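You operate a simulated robot arm through the tools that you are given. There is no shell and no other tool. Be economical: measure what you need, move in short steps, check, and stop when the job is done.

The job below is to be done with a simulated robot arm. You get a single attempt, and the scene is never put back.

Task
Take the full teal carton and leave it on the slate bench. Open the left sink door, fetch the short jug from the left cupboard under the basin and set it on the slate bench, then shut the door. Take the grey jar on the top of the island bench and put it away on the fourth shelf from the bottom of the steel shelving. Take the green rack on the top of the island bench and put it away on the grey mat by the basin. Fetch the small beaker and stand it on the blue slide. Fetch the vial labelled "26" from the top of the brown bench and stand it on the top of the black mat. Put two of the grey vials from the cream bench in the green crate. Take the tall jar and leave it on top of the teal dusty filter. Take the slim bottle on the ledge of the wall unit and put it away on the top of the brown bench. Count the wipe packs on the ledge of the wall unit, then put as many of the cartons from the ledge of the wall unit on the top of the drawer unit. The order is free. Set down upright: full teal carton, short jug, grey jar, small beaker, vial, tall jar, slim bottle, carton.
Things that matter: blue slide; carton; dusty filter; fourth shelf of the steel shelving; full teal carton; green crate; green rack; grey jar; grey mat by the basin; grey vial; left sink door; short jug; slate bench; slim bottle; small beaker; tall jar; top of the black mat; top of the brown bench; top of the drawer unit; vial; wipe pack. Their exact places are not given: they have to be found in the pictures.

It is judged by the outcome, as a careful person would: the job done as asked, and still so three seconds after it is handed in. It fails if anything else is knocked over, pushed out of place, dropped, spilled or broken.

Robot
A 7-joint arm with a two-finger parallel gripper on a trunk, on a base that drives. Base frame: it is fixed to the floor where the robot stands at the start and does not move with it; the origin is under the middle of the robot, x ahead of it, y to its left, z up. Readings come in m, rad, newtons and seconds.
With the tool pointing down near the work surface it reaches from about 0.1 to 0.64 m from the robot's upright axis, wherever it stands. Its first joint turns from -2.897 to 2.897 rad. Places, roughly: blue slide [-3.75, -3, 1]; carton [0.5, -5, 1]; dusty filter [0.5, -5.25, 1]; fourth shelf of the steel shelving [-10.1, -5.5, 1.3]; green crate (39x22x13 cm) [-2.2, -5.2, 0.9]; green rack (12x6x5 cm) [-2.2, -2.3, 0.9]; grey jar [-1.5, -2.25, 1]; grey mat by the basin (42x20 cm) [0.28, -2.28, 0.88]; grey vial [-1.75, -5.25, 1]; left sink door [0.1, -1.4, 0.4]; short jug (9x14x11 cm) [0.3, -1.4, 0.3]; slate bench [-1.5, 1, 0.9]; slim bottle (5x5x10 cm) [0.5, -6, 0.9]; small beaker (5x5x8 cm) [-1.7, -4.5, 0.9]; tall jar (6x6x11 cm) [-1.3, -7.2, 1.6]; top of the black mat (20x20 cm) [-1.84, -2.94, 0.88]; top of the brown bench [-1.9, -4.7, 0.9]; top of the drawer unit [-0.4, -7.3, 0.6]; vial [-2.25, -4.5, 1]; wipe pack [0.5, -4.25, 1]. Payload 1.57 kg.
The TCP is the grasp point between the finger pads, 0.03 m short of the fingertips. In the tool frame z runs along the fingers and y along their closing line. The gripper opens to 0.11 m. The fingers are 0.024 m wide and 0.012 m thick; the gripper's body (0.048 by 0.112 m) begins 0.078 m behind the TCP.
Orientation is told as [roll, pitch, yaw] about the base's x, y, z axes, in that order, counted from this pose: with the fingers straight down and closing along the base's y, the tool's x points along the base's -x, its y along +y and its z along -z.

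Tools
- The arm moves only by the tool arm_command. Its argument "targets" is a list that holds one entry, the list of rows, each a list of 7 numbers: the turn, a rotation vector about the tool's x, y, z in units of 180 degrees (1.0 is 180 degrees), then the shift along the tool's x, y, z in units of 200 mm (1.0 is 200 mm), then the closure, from 0 (fully open) to 1 (shut). In form: [[[ax, ay, az, dx, dy, dz, jaw], ...]]. A call has 1 to 12 rows; each row is the pose to reach, as a shift and turn from the pose commanded when the call began, along the tool's axes at that moment. A call with a number of a shift or a turn outside -1 to 1 is refused whole. A row lasts 0.2 s, in which the tool goes at most 0.05 m and 0.15 rad; a call with a longer step from one row to the next is refused whole, and so is a gripper value outside its range. Where a pose cannot be reached the arm comes as near as it can. A force on the tool above 40 N (or 10 N above the force at the start of the call, whichever is more), or a blocked arm, ends the call early, and 0.2 s more pass. The fingers move at their own pace (about 0.045 m/s each) and stop on an object; they squeeze with about 38 N. The grip force told is the motor's: it shows also when the fingers shut on nothing. Time passes only in rows, and 0.2 s behind the last, so rows that repeat a pose let the fingers close. The reply holds the time, the measured pose of the TCP, the force on the tool along the base axes, the opening and the grip force, in the units named above and with some noise, with the torque about the TCP (base axes, N m) and any sound that the robot's microphone picked up, and new pictures: "views" is both (left out), scene, wrist or none.
- Cameras (640 x 400 px; columns grow to the right, rows downward): "scene" is now at [-0.0182, 0.0973, 1.3808]; the picture's right is [-0.80, -0.60, 0.00], its down [-0.51, 0.68, -0.52] and it looks along [0.31, -0.42, -0.85] (base axes); focal length 256 px, centre (320, 200). "wrist" rides on the gripper at [0.07, 0.016, -0.141] in the tool frame; the picture's right is [-0.23, 0.97, 0.00], its down [-0.86, -0.20, -0.48] and it looks along [-0.47, -0.11, 0.88] (tool axes); focal length 222 px, centre (320, 200).
- slide_trunk(by): slides the trunk up (or, below 0, down) by that many m; the arm and the scene camera ride with it, the base frame stays. It gives what a move gives, with no picture.
- roll_base(legs): drives the robot by 1 to 6 legs, each [ahead, turn to the left] in m and rad, along the robot's own axes; the way and the turn of a leg run together, so that a leg with both is an arc; at most 1.5 m and 3.142 rad a leg. The arm and the cameras ride along, it lands a little off, and it stops where it bumps. It gives what a move gives, and a new picture of the scene camera.
- aim_head(pan, tilt): turns the head with the scene camera to pan (to the left, within 2.705 rad either way) and tilt (down, from -0.506 to 1.204), counted from straight ahead of the robot. It gives what a move gives, and a new picture of the scene camera.
- locate(camera, pixels): there is no depth. For up to 12 entries [column, row, z] of the newest picture of that camera ("zoom" is the newest enlarged one), the place [x, y] in the base frame at which the ray of that pixel passes the height z, good to about 0.003 m, but the place of the scene camera against the robot may be out by one fixed shift of up to 0.012 m in any direction. The clock stands still meanwhile.
- inspect(camera, box): a new picture of the part [left, top, right, bottom] of that camera's present view, enlarged. The clock stands still meanwhile.
- sign_off(): hands the job in; it is judged then, once.

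Work in short steps. Measure before you move; look again where a grasp or a placing could have gone wrong, and mend it. You have 392 turns and 360 pictures in all, those below and enlarged ones among them. Open the gripper and draw the arm clear of the work before you hand the job in, unless the task says otherwise.

The tools are called after "Emit:" by a JSON object that holds its "fn" and its "kwargs". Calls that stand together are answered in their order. arm_command: Moves the arm, as the interface text tells. Its arguments: {"type":"object","properties":{"targets":{"type":"array","items":{"type":"array","items":{"type":"array","items":{"type":"number"}}}},"views":{"type":"string","enum":["both","scene","wrist","none"]}},"required":["targets"]} The other tools are called the same way: slide_trunk (by) slides the trunk up or down; roll_base (legs) drives the base; aim_head (pan, tilt) turns the head that bears the scene camera; locate (camera, pixels) gives the place at which the rays of pixels pass given heights; inspect (camera, box) takes an enlarged picture of a part of a camera's view; sign_off () hands the job in.

At the start:

```text
time: 0.0
tool_pos: [0.1348, -0.3849, 0.8616]
tool_rot: [0.0, -0.002, -0.006]
contact_force: [1.0, -1.3, 0.3]
ft_torque: [0.03, 0.01, 0.01]
grip_width: 0.1099
finger_force: 0.1
trunk travel left (down, up): [-0.325, 0.265]
robot x, y, heading: [0.0006, 0.001, -0.005]
head pan, tilt: [-0.932, 1.021]
```

scene: 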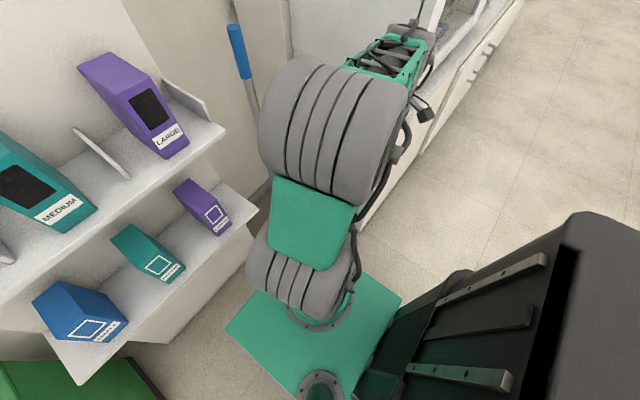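
wrist: 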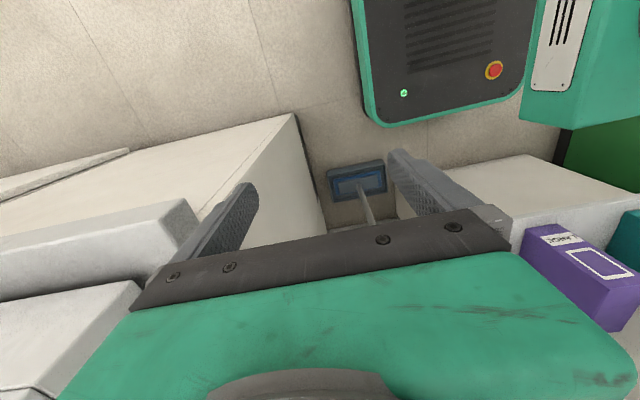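

The first picture shows a dispenser with cartons ahead-left of the arm. I look around with the head first.

Emit:
{"fn": "aim_head", "kwargs": {"pan": 0.0, "tilt": 0.6}}

Emit:
{"fn": "aim_head", "kwargs": {"pan": -1.3, "tilt": 0.4}}

Emit:
{"fn": "aim_head", "kwargs": {"pan": -2.5, "tilt": 0.4}}

Emit:
{"fn": "aim_head", "kwargs": {"pan": 2.5, "tilt": 0.5}}

Emit:
{"fn": "aim_head", "kwargs": {"pan": 1.2, "tilt": 0.5}}

```text
time: 1.2
tool_pos: [0.1353, -0.3841, 0.8629]
tool_rot: [-0.001, 0.001, -0.004]
contact_force: [0.2, -0.2, -0.6]
ft_torque: [0.02, 0.01, 0.0]
grip_width: 0.1104
finger_force: 0.0
trunk travel left (down, up): [-0.325, 0.265]
robot x, y, heading: [-0.0014, 0.0026, 0.005]
head pan, tilt: [0.0, 0.6]
```

scene: 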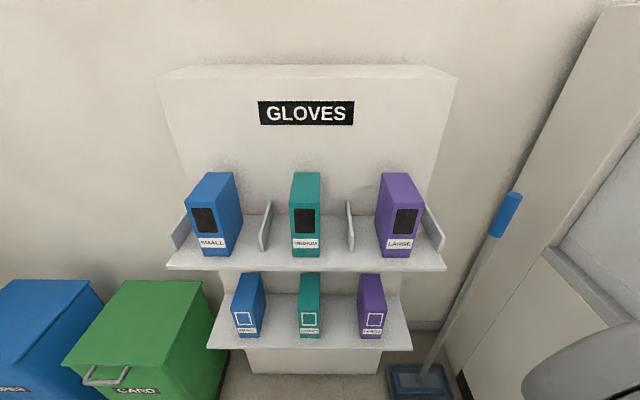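

```text
time: 2.7
tool_pos: [0.1347, -0.3852, 0.8622]
tool_rot: [0.0, 0.0, -0.006]
contact_force: [-0.8, 0.1, 0.3]
ft_torque: [0.02, 0.01, -0.01]
grip_width: 0.11
finger_force: 0.0
trunk travel left (down, up): [-0.325, 0.265]
robot x, y, heading: [0.0009, 0.0001, -0.002]
head pan, tilt: [-1.3, 0.4]
```

scene: 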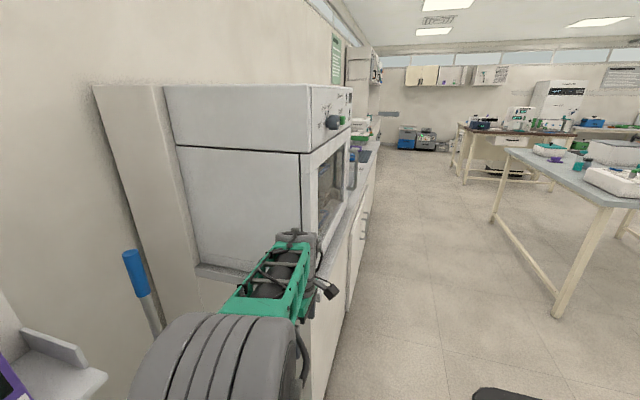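

```text
time: 4.1
tool_pos: [0.1343, -0.3852, 0.8615]
tool_rot: [0.001, -0.002, -0.005]
contact_force: [-0.6, -1.5, -0.3]
ft_torque: [0.0, -0.03, 0.03]
grip_width: 0.1101
finger_force: 0.0
trunk travel left (down, up): [-0.325, 0.265]
robot x, y, heading: [-0.0037, 0.0031, -0.003]
head pan, tilt: [-2.499, 0.4]
```

scene: 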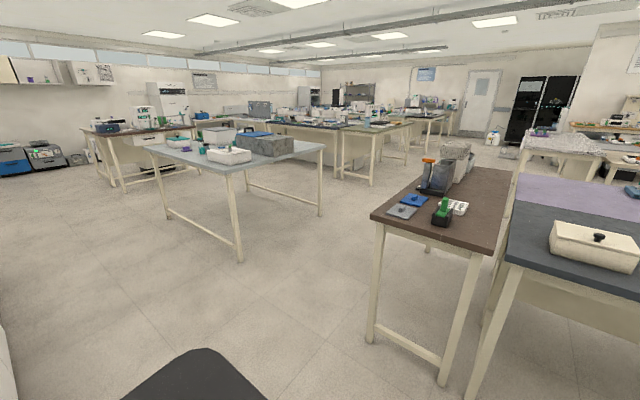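

```text
time: 8.0
tool_pos: [0.1342, -0.3846, 0.8624]
tool_rot: [-0.001, -0.001, -0.005]
contact_force: [-0.4, 0.1, 0.4]
ft_torque: [0.0, 0.01, -0.02]
grip_width: 0.11
finger_force: 0.1
trunk travel left (down, up): [-0.325, 0.265]
robot x, y, heading: [-0.0016, -0.0003, -0.0]
head pan, tilt: [2.499, 0.499]
```

scene: 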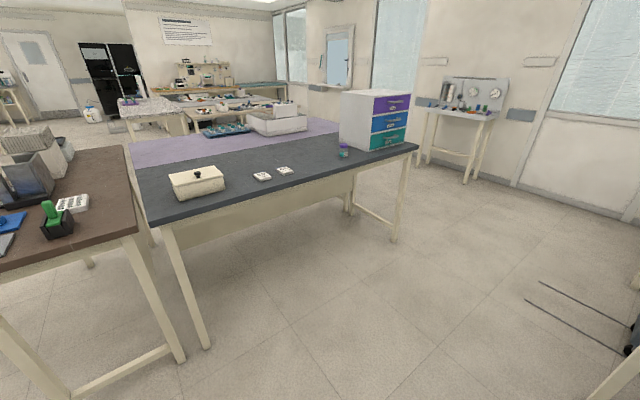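

```text
time: 9.5
tool_pos: [0.1339, -0.384, 0.8631]
tool_rot: [0.0, -0.001, -0.006]
contact_force: [0.0, 0.3, 0.4]
ft_torque: [0.01, 0.01, 0.01]
grip_width: 0.1102
finger_force: 0.1
trunk travel left (down, up): [-0.325, 0.265]
robot x, y, heading: [-0.0034, -0.0036, -0.001]
head pan, tilt: [1.201, 0.499]
```

scene: 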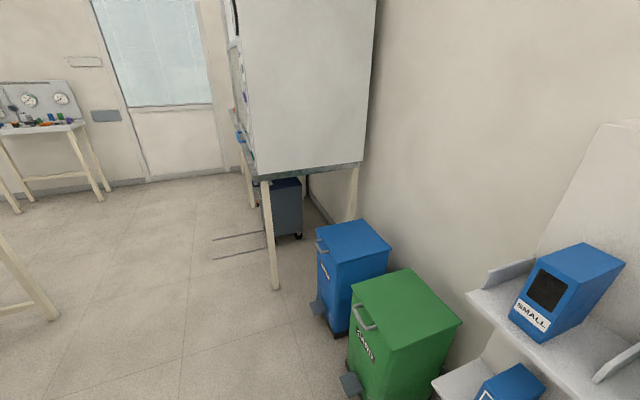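

The gloves stand holds two teal cartons: the upper with an open dark window, the lower with a closed outline. I zoom on both to settle which is full.

Emit:
{"fn": "aim_head", "kwargs": {"pan": 0.0, "tilt": 0.75}}

Emit:
{"fn": "inspect", "kwargs": {"camera": "scene", "box": [160, 80, 460, 320]}}

```text
time: 10.9
tool_pos: [0.134, -0.3845, 0.8627]
tool_rot: [0.0, 0.001, -0.005]
contact_force: [-1.0, -0.2, 0.4]
ft_torque: [-0.02, 0.01, 0.0]
grip_width: 0.1098
finger_force: 0.1
trunk travel left (down, up): [-0.325, 0.265]
robot x, y, heading: [-0.0006, -0.0014, -0.003]
head pan, tilt: [0.0, 0.75]
```

scene: 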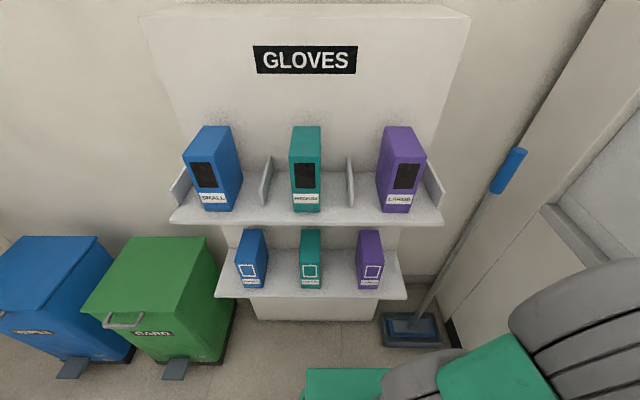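

```text
1.67 times, centred on (310, 200) of scene
```

zoom: 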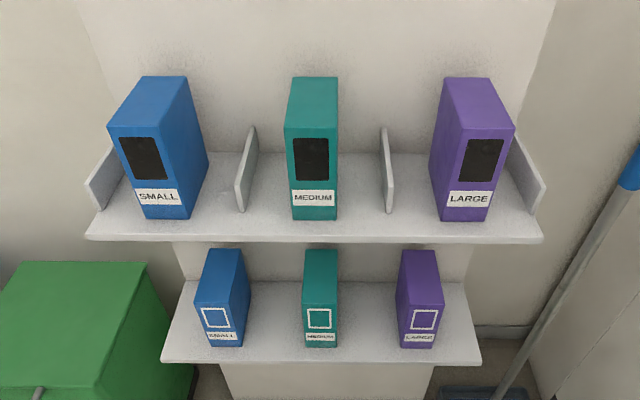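

The lower teal carton (closed outline, column 311) is the unopened, full one. I measure its ray at several heights, then slide the trunk to triangulate.

Emit:
{"fn": "locate", "kwargs": {"camera": "scene", "pixels": [[311, 288, 0.4], [311, 288, 0.5], [311, 288, 0.6], [311, 288, 0.7], [300, 231, 0.6], [300, 231, 0.7], [300, 231, 0.8], [300, 288, 0.5], [322, 288, 0.5], [308, 212, 0.8]]}}

Emit:
{"fn": "slide_trunk", "kwargs": {"by": -0.3}}

Emit:
{"fn": "aim_head", "kwargs": {"pan": 0.0, "tilt": 0.5}}

```text
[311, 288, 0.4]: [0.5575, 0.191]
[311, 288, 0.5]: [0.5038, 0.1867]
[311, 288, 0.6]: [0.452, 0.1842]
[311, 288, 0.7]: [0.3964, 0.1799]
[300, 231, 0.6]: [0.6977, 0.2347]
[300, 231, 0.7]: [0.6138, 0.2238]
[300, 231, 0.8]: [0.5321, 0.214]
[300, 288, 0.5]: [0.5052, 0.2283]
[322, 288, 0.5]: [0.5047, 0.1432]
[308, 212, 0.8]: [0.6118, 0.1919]
```

```text
time: 13.9
tool_pos: [0.1351, -0.3841, 0.5622]
tool_rot: [0.001, 0.001, -0.005]
contact_force: [0.2, 0.6, 0.7]
ft_torque: [0.01, -0.01, -0.06]
grip_width: 0.11
finger_force: 0.1
trunk travel left (down, up): [-0.025, 0.565]
robot x, y, heading: [-0.0025, 0.0001, 0.003]
head pan, tilt: [0.0, 0.75]
```

```text
time: 14.7
tool_pos: [0.1345, -0.3852, 0.5625]
tool_rot: [-0.001, -0.001, -0.006]
contact_force: [-0.6, 0.5, 0.9]
ft_torque: [-0.02, -0.04, -0.02]
grip_width: 0.11
finger_force: 0.1
trunk travel left (down, up): [-0.025, 0.565]
robot x, y, heading: [0.0008, -0.0003, -0.002]
head pan, tilt: [0.0, 0.499]
```

scene: 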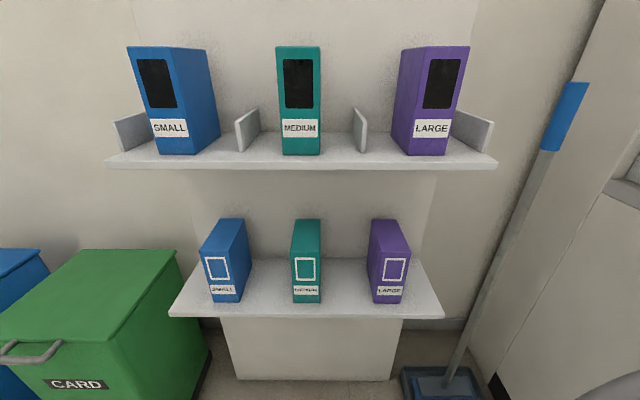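

Emit:
{"fn": "locate", "kwargs": {"camera": "scene", "pixels": [[306, 302, 0.4], [306, 302, 0.5], [306, 302, 0.6], [306, 302, 0.7], [300, 155, 0.8], [300, 155, 0.9], [292, 220, 0.6], [292, 220, 0.7], [306, 316, 0.5], [300, 169, 0.8]]}}

```text
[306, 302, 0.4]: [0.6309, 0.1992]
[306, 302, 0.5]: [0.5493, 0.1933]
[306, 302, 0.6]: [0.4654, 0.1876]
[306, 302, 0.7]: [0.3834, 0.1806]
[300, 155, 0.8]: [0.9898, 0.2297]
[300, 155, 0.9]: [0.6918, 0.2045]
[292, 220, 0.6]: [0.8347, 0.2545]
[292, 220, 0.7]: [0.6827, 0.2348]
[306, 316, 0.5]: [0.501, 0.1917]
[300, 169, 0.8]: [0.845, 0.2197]
```

The two rays cross at about z 0.65 for the carton's bottom front edge (x≈0.42, y≈0.185) and z 0.80 for its top, with the upper shelf at about 0.95. I will grasp it horizontally; first I back up, then turn the tool.

Emit:
{"fn": "roll_base", "kwargs": {"legs": [[-0.35, 0]]}}

Emit:
{"fn": "arm_command", "kwargs": {"targets": [[[0, 0, -0.0475, 0, 0.1, 0, 0], [0, 0, -0.095, 0, 0.2, 0, 0], [0, 0, -0.1425, 0, 0.3, 0, 0], [0, 0, -0.19, 0, 0.4, 0, 0], [0, 0, -0.2375, 0, 0.5, 0, 0], [0, 0, -0.285, 0, 0.6, 0, 0], [0, 0, -0.3325, 0, 0.7, 0, 0], [0, 0, -0.38, 0, 0.8, 0, 0], [0, 0, -0.4275, 0, 0.9, 0, 0], [0, 0, -0.475, 0, 1.0, 0, 0], [0, 0, -0.5, 0, 1, 0, 0]]], "views": "wrist"}}

```text
time: 16.9
tool_pos: [-0.2137, -0.3854, 0.562]
tool_rot: [0.001, 0.0, -0.005]
contact_force: [-0.2, 0.0, 0.2]
ft_torque: [0.01, 0.03, 0.03]
grip_width: 0.1099
finger_force: 0.1
trunk travel left (down, up): [-0.025, 0.565]
robot x, y, heading: [-0.3505, 0.0012, -0.002]
head pan, tilt: [0.0, 0.499]
```

scene: 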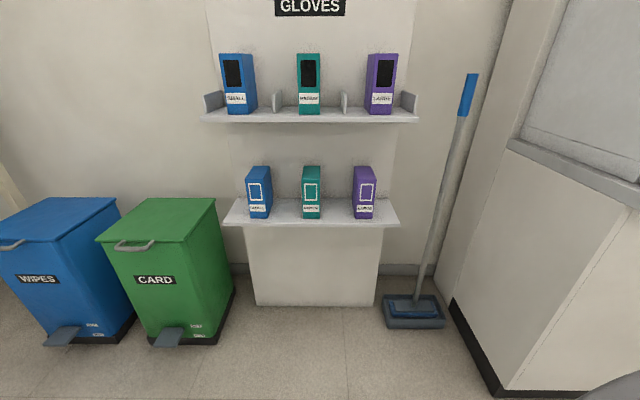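

```text
time: 19.3
tool_pos: [-0.2341, -0.1869, 0.5493]
tool_rot: [0.019, -0.047, 1.462]
contact_force: [0.1, -0.2, -0.7]
ft_torque: [-0.04, 0.0, 0.0]
grip_width: 0.1099
finger_force: 0.0
trunk travel left (down, up): [-0.025, 0.565]
robot x, y, heading: [-0.347, -0.001, -0.003]
head pan, tilt: [0.0, 0.499]
```

wrist: 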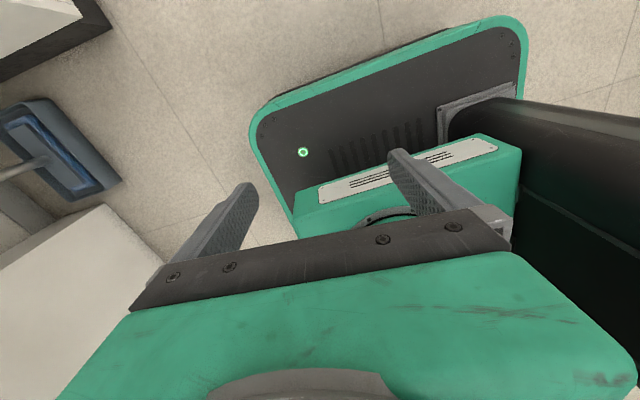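

The arm hit near-axis limits slightly; I move it forward and continue the yaw so that the tool x faces ahead.

Emit:
{"fn": "arm_command", "kwargs": {"targets": [[[0, 0, -0.02, 0, -0.2, 0, 0], [0, 0, -0.05, 0, -0.4, 0, 0], [0, 0, -0.095, -0.1, -0.6, 0, 0], [0, 0, -0.14, -0.2, -0.8, 0, 0], [0, 0, -0.187, -0.3, -1, 0, 0], [0, 0, -0.234, -0.4, -1, 0, 0], [0, 0, -0.281, -0.5, -1, 0, 0], [0, 0, -0.328, -0.6, -1, 0, 0], [0, 0, -0.375, -0.7, -1, 0, 0], [0, 0, -0.42, -0.8, -1, 0, 0], [0, 0, -0.465, -0.9, -1, 0, 0], [0, 0, -0.5, -1, -1, 0, 0]]], "views": "wrist"}}

```text
time: 19.7
tool_pos: [-0.2282, -0.2068, 0.5665]
tool_rot: [-0.009, 0.016, 1.379]
contact_force: [0.8, -1.2, 0.7]
ft_torque: [-0.01, 0.02, -0.02]
grip_width: 0.1103
finger_force: 0.1
trunk travel left (down, up): [-0.025, 0.565]
robot x, y, heading: [-0.3508, -0.0043, -0.003]
head pan, tilt: [0.0, 0.499]
stopped in row 1: the arm was blocked; the commanded pose is now the measured one
```

wrist: 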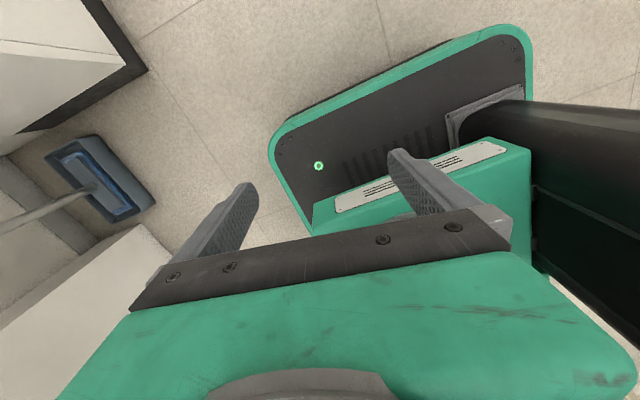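

Blocked near the body; I first move straight ahead without turning.

Emit:
{"fn": "arm_command", "kwargs": {"targets": [[[0, 0, 0, 0, -0.2, 0, 0], [0, 0, 0, 0, -0.4, 0, 0], [0, 0, 0, 0, -0.6, 0, 0], [0, 0, 0, 0, -0.8, 0, 0], [0, 0, 0, 0, -1, 0, 0]]], "views": "none"}}

```text
time: 20.3
tool_pos: [-0.2212, -0.2417, 0.5791]
tool_rot: [-0.035, 0.048, 1.159]
contact_force: [-0.6, -0.8, 0.2]
ft_torque: [0.04, 0.02, 0.0]
grip_width: 0.11
finger_force: 0.0
trunk travel left (down, up): [-0.025, 0.565]
robot x, y, heading: [-0.3481, -0.0008, 0.003]
head pan, tilt: [0.0, 0.499]
stopped in row 2: the arm was blocked; the commanded pose is now the measured one
```

It is the wrist-yaw limit. I unwind the yaw to zero while moving ahead.

Emit:
{"fn": "arm_command", "kwargs": {"targets": [[[0, 0, 0.046, 0, 0, 0, 0], [0, 0, 0.092, 0, 0, 0, 0], [0, 0, 0.138, -0.1, -0.08, 0, 0], [0, 0, 0.184, -0.2, -0.17, 0, 0], [0, 0, 0.23, -0.33, -0.27, 0, 0], [0, 0, 0.276, -0.46, -0.38, 0, 0], [0, 0, 0.322, -0.6, -0.5, 0, 0], [0, 0, 0.369, -0.73, -0.61, 0, 0], [0, 0, 0.369, -0.86, -0.72, 0, 0]]], "views": "none"}}

```text
time: 21.3
tool_pos: [-0.2283, -0.2387, 0.5748]
tool_rot: [-0.044, 0.021, 0.399]
contact_force: [-0.3, -0.4, -0.5]
ft_torque: [-0.02, -0.01, -0.01]
grip_width: 0.1099
finger_force: 0.1
trunk travel left (down, up): [-0.025, 0.565]
robot x, y, heading: [-0.3462, 0.0011, -0.002]
head pan, tilt: [0.0, 0.499]
stopped in row 5: the arm was blocked; the commanded pose is now the measured one
```

Moving ahead is blocked again; I look at the arm with the head.

Emit:
{"fn": "aim_head", "kwargs": {"pan": -0.7, "tilt": 1.0}}

```text
time: 22.3
tool_pos: [-0.2275, -0.2379, 0.5749]
tool_rot: [-0.042, 0.022, 0.398]
contact_force: [-0.4, -0.3, 0.5]
ft_torque: [0.03, -0.02, 0.0]
grip_width: 0.11
finger_force: 0.1
trunk travel left (down, up): [-0.025, 0.565]
robot x, y, heading: [-0.3495, 0.0018, 0.003]
head pan, tilt: [-0.7, 1.0]
```

scene: 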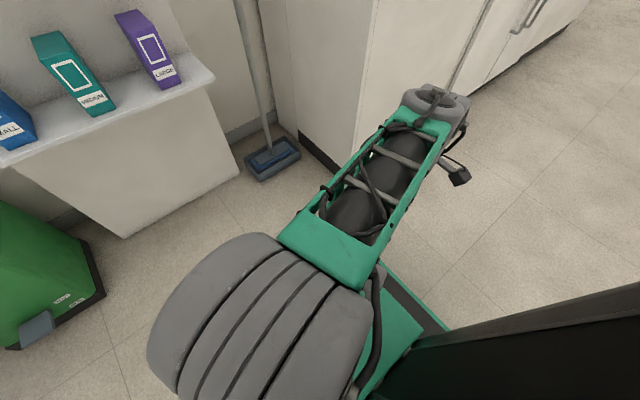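

I go back towards the starting posture (yaw 0, further out to the right), which is known good.

Emit:
{"fn": "arm_command", "kwargs": {"targets": [[[0, 0, 0.03, 0.07, -0.17, 0, 0], [0, 0, 0.06, 0.14, -0.34, 0, 0], [0, 0, 0.09, 0.22, -0.51, 0, 0], [0, 0, 0.127, 0.29, -0.69, 0, 0], [0, 0, 0.127, 0.29, -0.69, 0, 0]]], "views": "none"}}

```text
time: 23.5
tool_pos: [-0.2263, -0.3885, 0.5829]
tool_rot: [-0.047, 0.004, 0.004]
contact_force: [0.5, 1.1, 0.8]
ft_torque: [0.0, 0.01, -0.01]
grip_width: 0.1098
finger_force: 0.0
trunk travel left (down, up): [-0.025, 0.565]
robot x, y, heading: [-0.3511, -0.0004, 0.001]
head pan, tilt: [-0.7, 1.0]
```

Back in a good posture. Now I move ahead by 0.2 m with the yaw kept.

Emit:
{"fn": "arm_command", "kwargs": {"targets": [[[0, 0, 0, -0.2, 0, 0, 0], [0, 0, 0, -0.4, 0, 0, 0], [0, 0, 0, -0.6, 0, 0, 0], [0, 0, 0, -0.8, 0, 0, 0], [0, 0, 0, -1, 0, 0, 0], [0, 0, 0, -1, 0.2, 0, 0], [0, 0, 0, -1, 0.4, 0, 0], [0, 0, 0, -1, 0.6, 0, 0], [0, 0, 0, -1, 0.8, 0, 0], [0, 0, 0, -1, 1, 0, 0]]], "views": "scene"}}

```text
time: 25.7
tool_pos: [-0.0268, -0.1879, 0.5726]
tool_rot: [-0.046, 0.004, 0.003]
contact_force: [-0.4, -0.1, 0.5]
ft_torque: [0.0, 0.0, 0.03]
grip_width: 0.1102
finger_force: 0.1
trunk travel left (down, up): [-0.025, 0.565]
robot x, y, heading: [-0.3511, 0.0007, -0.005]
head pan, tilt: [-0.7, 1.0]
```

scene: 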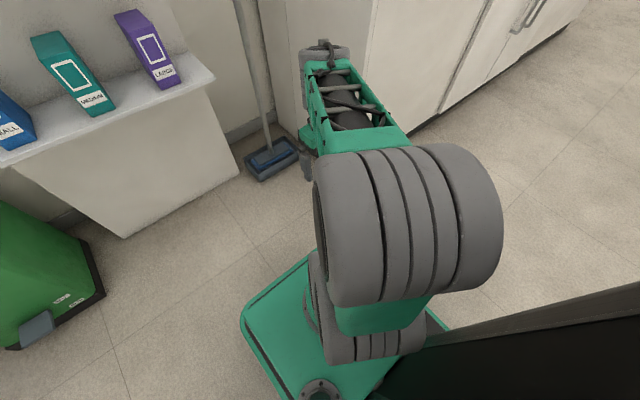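

Good. Now I pitch the fingers toward ahead while moving out and up.

Emit:
{"fn": "arm_command", "kwargs": {"targets": [[[0, -0.045, 0, -0.1, 0.1, -0.05, 0], [0, -0.09, 0, -0.2, 0.2, -0.1, 0], [0, -0.135, 0, -0.3, 0.3, -0.2, 0], [0, -0.18, 0, -0.4, 0.4, -0.3, 0], [0, -0.225, 0, -0.45, 0.5, -0.4, 0], [0, -0.27, 0, -0.5, 0.6, -0.5, 0], [0, -0.315, 0, -0.55, 0.7, -0.6, 0], [0, -0.36, 0, -0.6, 0.8, -0.7, 0], [0, -0.405, 0, -0.65, 0.9, -0.75, 0], [0, -0.45, 0, -0.7, 1, -0.8, 0], [0, -0.49, 0, -0.75, 1, -0.8, 0]]], "views": "both"}}

```text
time: 27.2
tool_pos: [0.0734, -0.0954, 0.587]
tool_rot: [0.052, -0.675, -0.135]
contact_force: [-0.6, -0.2, -0.4]
ft_torque: [0.01, 0.03, -0.04]
grip_width: 0.1103
finger_force: 0.1
trunk travel left (down, up): [-0.025, 0.565]
robot x, y, heading: [-0.3514, -0.0031, -0.001]
head pan, tilt: [-0.7, 1.0]
stopped in row 7: the arm was blocked; the commanded pose is now the measured one
```

scene: 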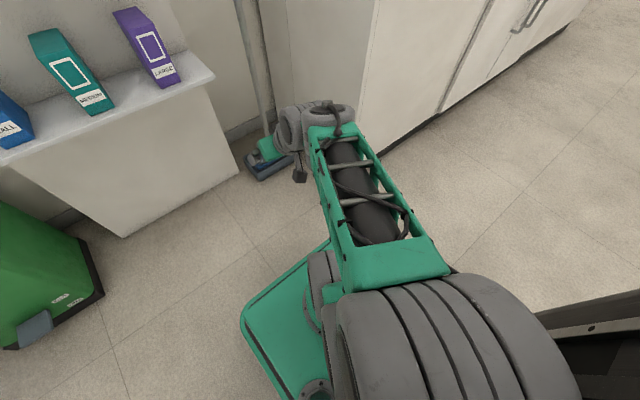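
wrist: 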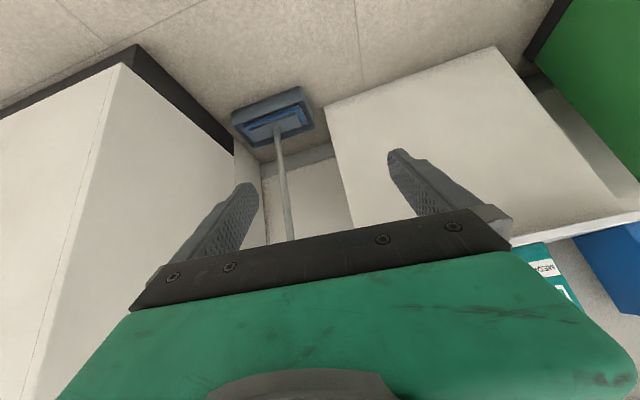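

The elbow folds back when so close; reaching further out should free it. I lift the trunk by 0.15 and push ahead before pitching more.

Emit:
{"fn": "slide_trunk", "kwargs": {"by": 0.16}}

Emit:
{"fn": "arm_command", "kwargs": {"targets": [[[0, 0, 0, -0.1, 0.05, 0.12, 0], [0, 0, 0, -0.2, 0.1, 0.24, 0], [0, 0, 0, -0.3, 0.15, 0.36, 0], [0, 0, 0, -0.4, 0.2, 0.48, 0], [0, 0, 0, -0.5, 0.25, 0.6, 0]]], "views": "both"}}

```text
time: 29.1
tool_pos: [0.0681, -0.0956, 0.7491]
tool_rot: [0.055, -0.68, -0.134]
contact_force: [0.5, 0.0, 0.0]
ft_torque: [0.0, -0.03, 0.01]
grip_width: 0.1099
finger_force: 0.1
trunk travel left (down, up): [-0.185, 0.405]
robot x, y, heading: [-0.3465, -0.0012, 0.002]
head pan, tilt: [-0.7, 1.0]
```

```text
time: 30.3
tool_pos: [0.2274, -0.0604, 0.7276]
tool_rot: [0.049, -0.691, -0.13]
contact_force: [0.4, 0.2, 0.9]
ft_torque: [-0.01, 0.0, 0.0]
grip_width: 0.11
finger_force: 0.0
trunk travel left (down, up): [-0.185, 0.405]
robot x, y, heading: [-0.3514, 0.0003, -0.004]
head pan, tilt: [-0.7, 1.0]
```

scene: 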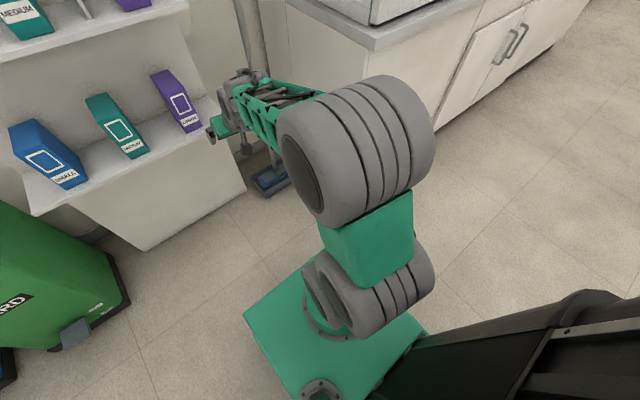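
wrist: 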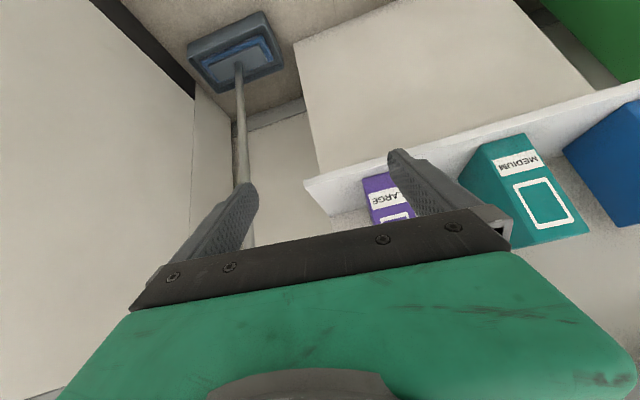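

The elbow is up and clear now. I complete the pitch to horizontal and move left toward the carton's line.

Emit:
{"fn": "arm_command", "kwargs": {"targets": [[[0, -0.045, 0, 0, 0.16, 0, 0], [-0.01, -0.09, -0.01, 0, 0.32, 0, 0], [-0.015, -0.135, -0.015, 0, 0.5, 0, 0], [-0.02, -0.18, -0.02, 0, 0.66, 0, 0], [-0.025, -0.225, -0.025, 0, 0.83, 0, 0], [-0.03, -0.27, -0.03, 0, 1, 0, 0]]], "views": "both"}}

```text
time: 31.7
tool_pos: [0.2465, 0.1389, 0.736]
tool_rot: [-0.141, -1.547, 0.167]
contact_force: [-0.4, -1.2, 0.5]
ft_torque: [-0.02, 0.02, 0.01]
grip_width: 0.1101
finger_force: 0.0
trunk travel left (down, up): [-0.185, 0.405]
robot x, y, heading: [-0.3473, -0.0016, 0.001]
head pan, tilt: [-0.7, 1.0]
```

scene: 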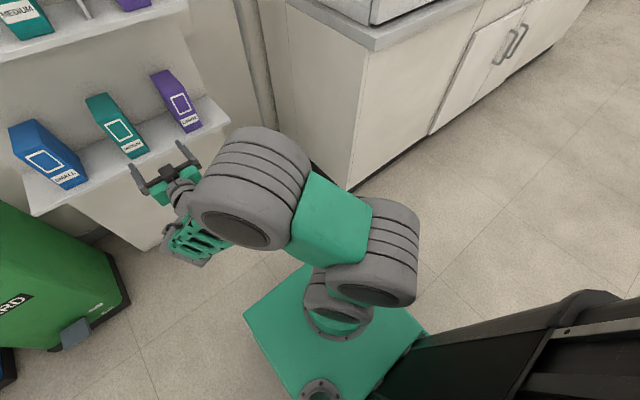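
wrist: 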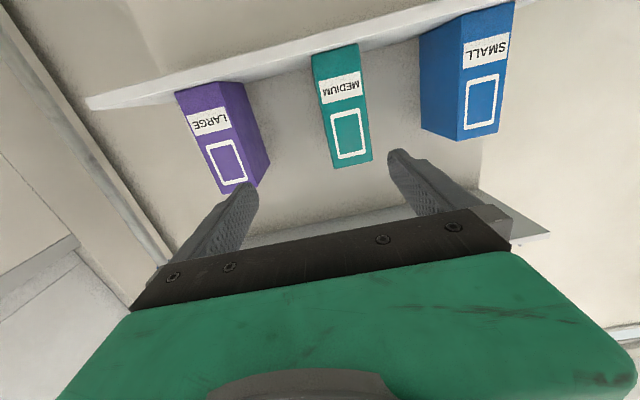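

The tool is horizontal and faces the teal carton. I measure the carton's bottom edge (rows 42-55) in the wrist picture at shelf height and its top.

Emit:
{"fn": "locate", "kwargs": {"camera": "wrist", "pixels": [[313, 55, 0.65], [355, 42, 0.65], [332, 168, 0.8], [372, 160, 0.8], [332, 168, 0.78], [313, 55, 0.63]]}}

Emit:
{"fn": "locate", "kwargs": {"camera": "scene", "pixels": [[126, 158, 0.65], [150, 150, 0.65], [104, 114, 0.78], [126, 158, 0.63], [85, 98, 0.78]]}}

```text
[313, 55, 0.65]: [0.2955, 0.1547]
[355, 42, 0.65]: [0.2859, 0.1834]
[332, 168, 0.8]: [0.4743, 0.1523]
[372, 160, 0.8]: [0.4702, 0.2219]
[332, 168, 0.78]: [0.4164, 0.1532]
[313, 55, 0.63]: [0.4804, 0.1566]
```

```text
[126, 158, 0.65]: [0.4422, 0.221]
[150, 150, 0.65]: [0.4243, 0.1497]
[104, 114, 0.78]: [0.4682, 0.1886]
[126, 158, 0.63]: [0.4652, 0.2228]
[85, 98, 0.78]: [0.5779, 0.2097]
```

Carton centre y≈0.187, width≈0.07, front x≈0.43. I shift left 0.042 and go ahead to x≈0.44.

Emit:
{"fn": "arm_command", "kwargs": {"targets": [[[0, 0, 0, 0, 0.21, 0.1, 0], [0, 0, 0, 0, 0.21, 0.25, 0], [0, 0, 0, 0, 0.21, 0.45, 0], [0, 0, 0, 0, 0.21, 0.65, 0], [0, 0, 0, 0, 0.21, 0.85, 0], [0, 0, 0, 0, 0.21, 1.0, 0]]], "views": "both"}}

```text
time: 33.1
tool_pos: [0.4475, 0.1854, 0.7302]
tool_rot: [-0.169, -1.542, 0.194]
contact_force: [-0.3, 0.6, 0.0]
ft_torque: [0.02, 0.02, 0.0]
grip_width: 0.1099
finger_force: 0.0
trunk travel left (down, up): [-0.185, 0.405]
robot x, y, heading: [-0.349, 0.0035, -0.0]
head pan, tilt: [-0.7, 1.0]
```

scene: 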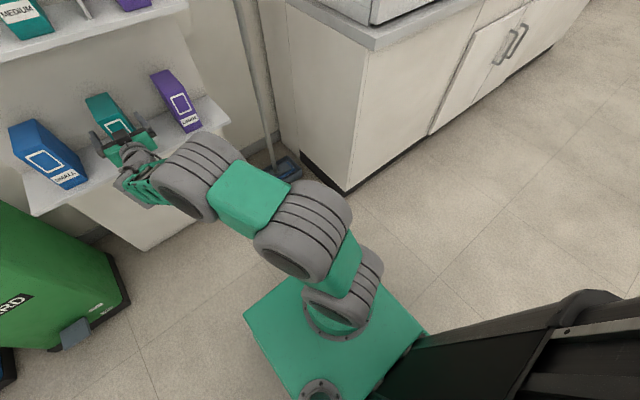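
wrist: 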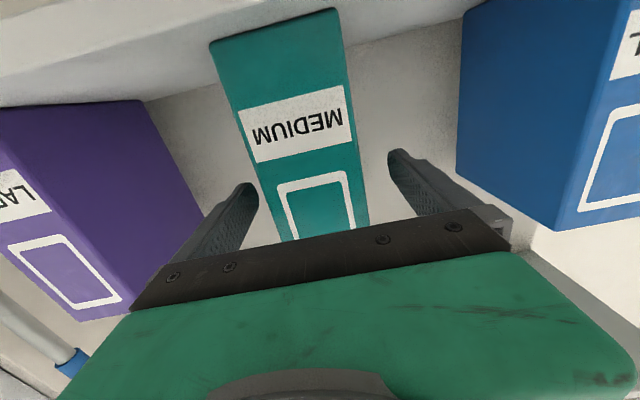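

The carton lies between the fingers. I advance 3.5 cm more and close.

Emit:
{"fn": "arm_command", "kwargs": {"targets": [[[0, 0, 0, 0, 0, 0.09, 0], [0, 0, 0, 0, 0, 0.17, 0], [0, 0, 0, 0, 0, 0.17, 1], [0, 0, 0, 0, 0, 0.17, 1], [0, 0, 0, 0, 0, 0.17, 1], [0, 0, 0, 0, 0, 0.17, 1]]], "views": "wrist"}}

```text
time: 34.5
tool_pos: [0.4809, 0.1858, 0.7286]
tool_rot: [-0.154, -1.543, 0.177]
contact_force: [0.8, -1.3, 0.9]
ft_torque: [0.07, 0.05, 0.01]
grip_width: 0.06
finger_force: 22.3
trunk travel left (down, up): [-0.185, 0.405]
robot x, y, heading: [-0.3502, 0.0007, -0.003]
head pan, tilt: [-0.7, 1.0]
```

wrist: 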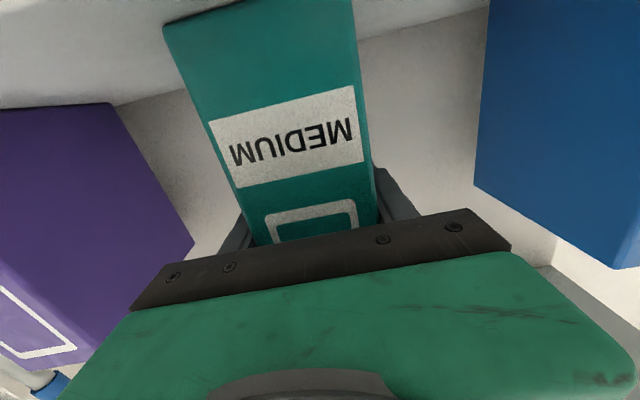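

Gripped at width 0.06. I lift 3 cm and draw back 0.2 m.

Emit:
{"fn": "arm_command", "kwargs": {"targets": [[[0, 0, 0, -0.08, 0, 0, 1], [0, 0, 0, -0.15, 0, 0, 1], [0, 0, 0, -0.15, 0, -0.2, 1], [0, 0, 0, -0.15, 0, -0.4, 1], [0, 0, 0, -0.15, 0, -0.6, 1], [0, 0, 0, -0.15, 0, -0.8, 1], [0, 0, 0, -0.15, 0, -1, 1]]], "views": "both"}}

```text
time: 36.1
tool_pos: [0.2811, 0.1819, 0.7639]
tool_rot: [-0.16, -1.543, 0.183]
contact_force: [0.7, 0.0, -3.4]
ft_torque: [0.0, 0.01, -0.03]
grip_width: 0.0597
finger_force: 37.6
trunk travel left (down, up): [-0.185, 0.405]
robot x, y, heading: [-0.3472, -0.0015, -0.001]
head pan, tilt: [-0.7, 1.0]
```

scene: 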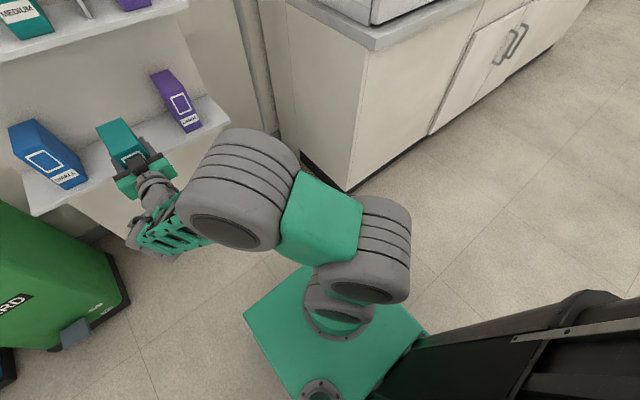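
wrist: 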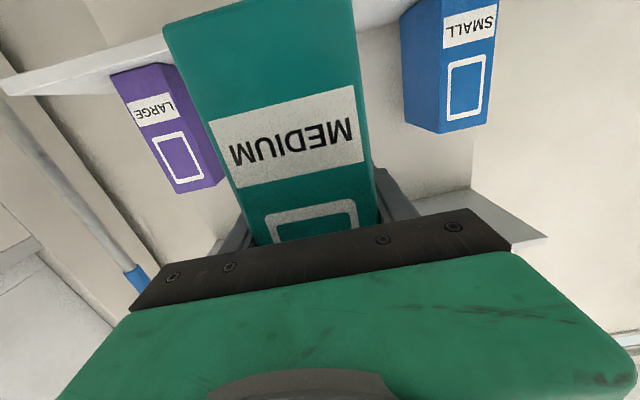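

The carton is held. I back away, raise the trunk above bench height, and drive round to face the slate bench (near edge estimated at x≈-0.9, y 0.1..1.5).

Emit:
{"fn": "roll_base", "kwargs": {"legs": [[-0.25, 0]]}}

Emit:
{"fn": "slide_trunk", "kwargs": {"by": 0.39}}

Emit:
{"fn": "roll_base", "kwargs": {"legs": [[0, 1.25], [0.75, 0], [0, 1.85]]}}

Emit:
{"fn": "aim_head", "kwargs": {"pan": 0.0, "tilt": 0.75}}

```text
time: 37.9
tool_pos: [0.0349, 0.1829, 0.7637]
tool_rot: [-0.161, -1.542, 0.184]
contact_force: [-1.2, -0.4, -2.6]
ft_torque: [-0.02, 0.0, 0.0]
grip_width: 0.0599
finger_force: 37.7
trunk travel left (down, up): [-0.185, 0.405]
robot x, y, heading: [-0.5959, -0.0033, 0.001]
head pan, tilt: [-0.7, 1.0]
```

scene: 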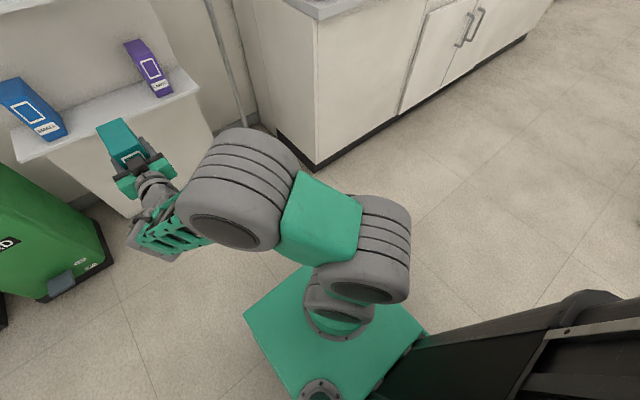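

```text
time: 41.6
tool_pos: [0.0341, 0.1826, 1.1545]
tool_rot: [-0.167, -1.543, 0.188]
contact_force: [-0.6, -0.4, -3.8]
ft_torque: [0.0, -0.01, 0.01]
grip_width: 0.0599
finger_force: 37.8
trunk travel left (down, up): [-0.575, 0.015]
robot x, y, heading: [-0.5977, 0.0013, 0.003]
head pan, tilt: [-0.7, 1.0]
```

```text
time: 53.2
tool_pos: [-1.0097, 0.576, 1.1538]
tool_rot: [-0.165, -1.543, -3.02]
contact_force: [0.2, 0.2, -3.2]
ft_torque: [-0.01, 0.02, 0.03]
grip_width: 0.0598
finger_force: 37.9
trunk travel left (down, up): [-0.575, 0.015]
robot x, y, heading: [-0.3679, 0.7148, 3.073]
head pan, tilt: [-0.7, 1.0]
```

scene: 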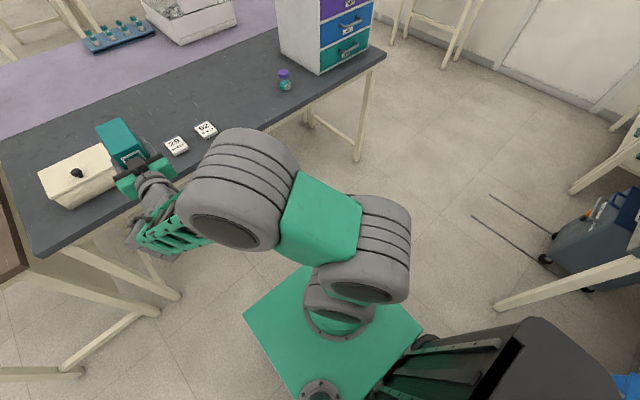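

```text
time: 54.3
tool_pos: [-1.0107, 0.5747, 1.154]
tool_rot: [-0.165, -1.544, -3.02]
contact_force: [0.9, 0.0, -3.3]
ft_torque: [-0.03, -0.01, 0.0]
grip_width: 0.0594
finger_force: 38.2
trunk travel left (down, up): [-0.575, 0.015]
robot x, y, heading: [-0.3712, 0.7182, 3.076]
head pan, tilt: [0.0, 0.75]
```

scene: 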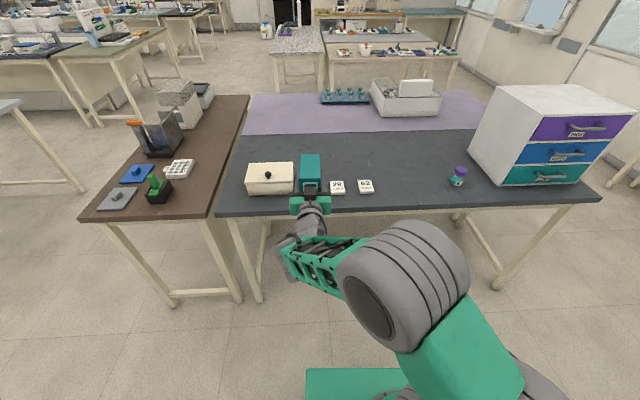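

The slate bench is in front; the free spot lies between card "62" (365,187) and the small vial (457,178). I locate these at bench height 0.9.

Emit:
{"fn": "locate", "kwargs": {"camera": "scene", "pixels": [[405, 165, 0.9], [405, 210, 0.9], [365, 187, 0.9], [457, 186, 0.9], [270, 194, 0.9], [233, 217, 0.9], [600, 200, 0.9], [400, 131, 0.9], [505, 183, 0.9], [337, 188, 0.9]]}}

Emit:
{"fn": "inspect", "kwargs": {"camera": "scene", "box": [220, 120, 540, 320]}}

```text
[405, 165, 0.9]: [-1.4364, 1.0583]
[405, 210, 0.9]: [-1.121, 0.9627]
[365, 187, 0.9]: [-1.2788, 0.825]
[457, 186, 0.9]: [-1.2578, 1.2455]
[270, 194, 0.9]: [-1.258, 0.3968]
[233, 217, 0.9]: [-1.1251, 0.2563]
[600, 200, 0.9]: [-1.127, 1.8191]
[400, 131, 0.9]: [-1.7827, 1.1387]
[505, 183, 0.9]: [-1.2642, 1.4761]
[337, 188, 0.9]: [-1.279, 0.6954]
```

```text
2.00 times, centred on (380, 220) of scene
```

zoom: 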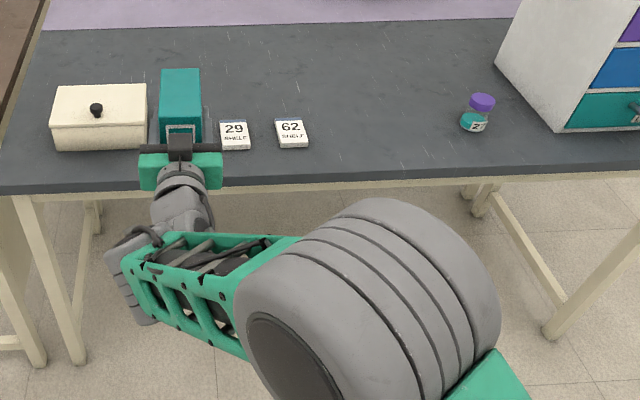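

Free spot about (-1.27, 1.03), bench edge at x≈-1.12. I turn right a little and roll ahead 0.3 m so the carton hovers there.

Emit:
{"fn": "roll_base", "kwargs": {"legs": [[0, -0.44], [0.3, 0]]}}

Emit:
{"fn": "aim_head", "kwargs": {"pan": 0.1, "tilt": 0.9}}

```text
time: 57.6
tool_pos: [-1.2723, 1.0069, 1.1532]
tool_rot: [-0.163, -1.542, 2.821]
contact_force: [0.5, -0.7, -3.8]
ft_torque: [0.03, -0.02, -0.01]
grip_width: 0.0598
finger_force: 38.2
trunk travel left (down, up): [-0.575, 0.015]
robot x, y, heading: [-0.6312, 0.8586, 2.632]
head pan, tilt: [0.0, 0.75]
```

scene: 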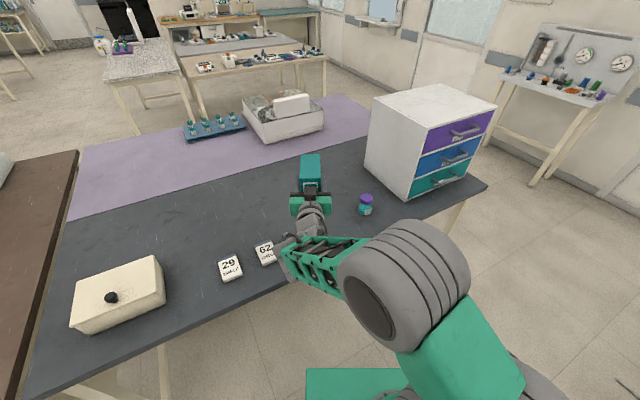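

```text
time: 58.3
tool_pos: [-1.2723, 1.0063, 1.1536]
tool_rot: [-0.169, -1.543, 2.829]
contact_force: [-0.5, -0.2, -3.8]
ft_torque: [-0.01, -0.02, 0.0]
grip_width: 0.0597
finger_force: 38.4
trunk travel left (down, up): [-0.575, 0.015]
robot x, y, heading: [-0.6281, 0.8606, 2.635]
head pan, tilt: [0.099, 0.901]
```

scene: 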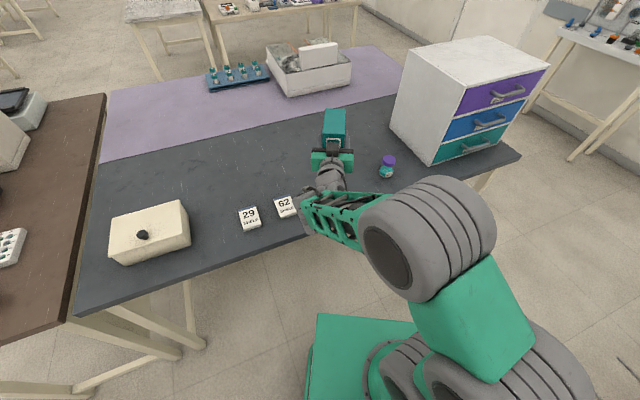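

Before lowering, I check how the wrist hangs relative to the bench edge.

Emit:
{"fn": "inspect", "kwargs": {"camera": "scene", "box": [240, 80, 440, 280]}}

Emit:
{"fn": "locate", "kwargs": {"camera": "scene", "pixels": [[330, 185, 1.1], [310, 222, 1.0], [350, 240, 1.05], [302, 200, 1.0], [333, 238, 0.9], [387, 177, 0.9]]}}

```text
2.00 times, centred on (340, 180) of scene
```

zoom: 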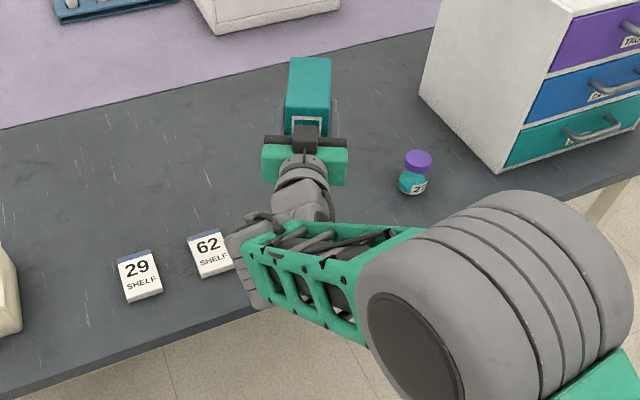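

```text
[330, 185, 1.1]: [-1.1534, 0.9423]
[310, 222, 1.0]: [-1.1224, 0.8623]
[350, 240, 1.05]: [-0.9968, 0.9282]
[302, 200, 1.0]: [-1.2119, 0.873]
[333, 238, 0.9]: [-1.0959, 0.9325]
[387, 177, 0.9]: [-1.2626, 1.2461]
```

The wrist dips below the hand, near the bench edge, so I back up 0.1 m and then lower with the trunk.

Emit:
{"fn": "roll_base", "kwargs": {"legs": [[-0.1, 0]]}}

Emit:
{"fn": "slide_trunk", "kwargs": {"by": -0.11}}

Emit:
{"fn": "aim_head", "kwargs": {"pan": 0.1, "tilt": 0.8}}

Emit:
{"fn": "inspect", "kwargs": {"camera": "scene", "box": [240, 80, 440, 280]}}

```text
time: 59.5
tool_pos: [-1.1823, 0.9566, 1.1545]
tool_rot: [-0.167, -1.542, 2.83]
contact_force: [0.7, -0.8, -3.2]
ft_torque: [-0.01, -0.01, -0.01]
grip_width: 0.0597
finger_force: 37.8
trunk travel left (down, up): [-0.575, 0.015]
robot x, y, heading: [-0.541, 0.8125, 2.643]
head pan, tilt: [0.099, 0.901]
```

scene: 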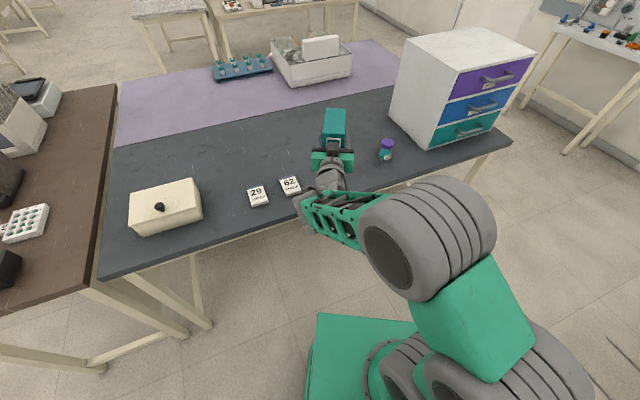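

```text
time: 60.9
tool_pos: [-1.1819, 0.9569, 1.0445]
tool_rot: [-0.161, -1.543, 2.825]
contact_force: [0.4, -0.1, -2.7]
ft_torque: [-0.02, -0.02, 0.02]
grip_width: 0.0601
finger_force: 38.4
trunk travel left (down, up): [-0.465, 0.125]
robot x, y, heading: [-0.5429, 0.8136, 2.64]
head pan, tilt: [0.099, 0.901]
```

```text
time: 61.5
tool_pos: [-1.1827, 0.9567, 1.0425]
tool_rot: [-0.164, -1.544, 2.827]
contact_force: [0.2, -0.2, -2.9]
ft_torque: [0.01, -0.03, 0.01]
grip_width: 0.0598
finger_force: 38.1
trunk travel left (down, up): [-0.465, 0.125]
robot x, y, heading: [-0.5398, 0.8128, 2.637]
head pan, tilt: [0.099, 0.799]
```

scene: 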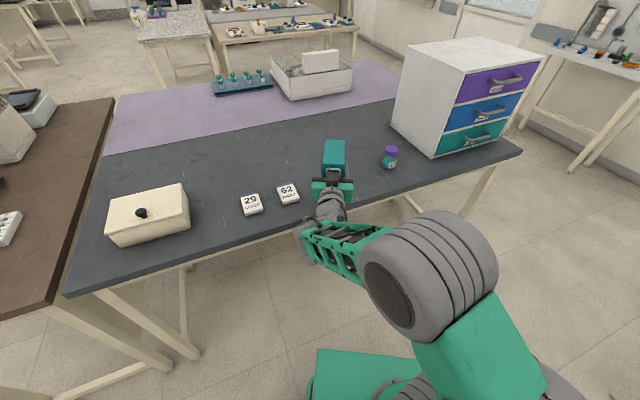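

```text
2.00 times, centred on (340, 180) of scene
```

zoom: 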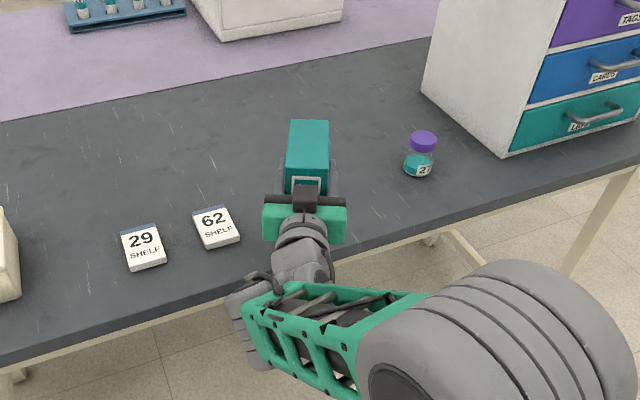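

I check the bench height by measuring the vial base and edge at other heights from this lower viewpoint.

Emit:
{"fn": "locate", "kwargs": {"camera": "scene", "pixels": [[389, 169, 0.88], [389, 169, 0.9], [389, 169, 0.92], [292, 203, 0.9], [292, 203, 0.88], [320, 226, 0.9]]}}

```text
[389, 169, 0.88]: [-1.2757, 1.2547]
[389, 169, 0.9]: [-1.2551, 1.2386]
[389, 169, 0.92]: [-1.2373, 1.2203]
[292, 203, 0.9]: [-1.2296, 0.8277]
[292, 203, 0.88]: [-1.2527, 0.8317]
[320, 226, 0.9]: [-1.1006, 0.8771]
```

Bench top ≈0.88–0.9. I lower 4 cm and read the force.

Emit:
{"fn": "arm_command", "kwargs": {"targets": [[[0, 0, 0, 0.05, 0, 0, 1], [0, 0, 0, 0.1, 0, 0, 1], [0, 0, 0, 0.15, 0, 0, 1], [0, 0, 0, 0.2, 0, 0, 1]]], "views": "none"}}

Emit:
{"fn": "inspect", "kwargs": {"camera": "scene", "box": [260, 100, 420, 260]}}

```text
time: 62.5
tool_pos: [-1.1814, 0.9562, 1.0032]
tool_rot: [-0.166, -1.544, 2.825]
contact_force: [0.3, -0.6, -2.9]
ft_torque: [-0.01, 0.01, -0.02]
grip_width: 0.0597
finger_force: 37.9
trunk travel left (down, up): [-0.465, 0.125]
robot x, y, heading: [-0.5417, 0.8097, 2.639]
head pan, tilt: [0.099, 0.799]
```

```text
2.50 times, centred on (340, 180) of scene
```

zoom: 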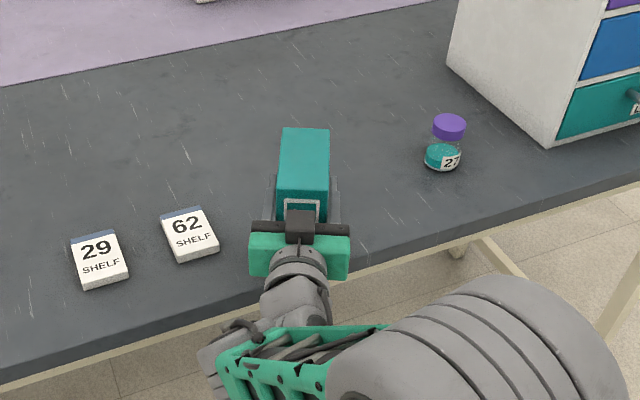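

No contact yet. I go on down in 4 mm steps until contact.

Emit:
{"fn": "arm_command", "kwargs": {"targets": [[[0, 0, 0, 0.02, 0, 0, 1], [0, 0, 0, 0.04, 0, 0, 1], [0, 0, 0, 0.06, 0, 0, 1], [0, 0, 0, 0.08, 0, 0, 1]]], "views": "none"}}

Emit:
{"fn": "arm_command", "kwargs": {"targets": [[[0, 0, 0, 0.02, 0, 0, 1], [0, 0, 0, 0.04, 0, 0, 1], [0, 0, 0, 0.06, 0, 0, 1]]], "views": "none"}}

```text
time: 63.5
tool_pos: [-1.181, 0.9574, 0.988]
tool_rot: [-0.18, -1.543, 2.841]
contact_force: [-0.1, -1.6, -3.2]
ft_torque: [-0.01, -0.02, -0.02]
grip_width: 0.0598
finger_force: 37.9
trunk travel left (down, up): [-0.465, 0.125]
robot x, y, heading: [-0.543, 0.8095, 2.635]
head pan, tilt: [0.099, 0.799]
```

```text
time: 64.3
tool_pos: [-1.181, 0.9554, 0.9763]
tool_rot: [-0.175, -1.541, 2.84]
contact_force: [-0.8, -1.0, -2.5]
ft_torque: [-0.01, -0.01, 0.01]
grip_width: 0.0599
finger_force: 38.5
trunk travel left (down, up): [-0.465, 0.125]
robot x, y, heading: [-0.5434, 0.8141, 2.639]
head pan, tilt: [0.099, 0.799]
```

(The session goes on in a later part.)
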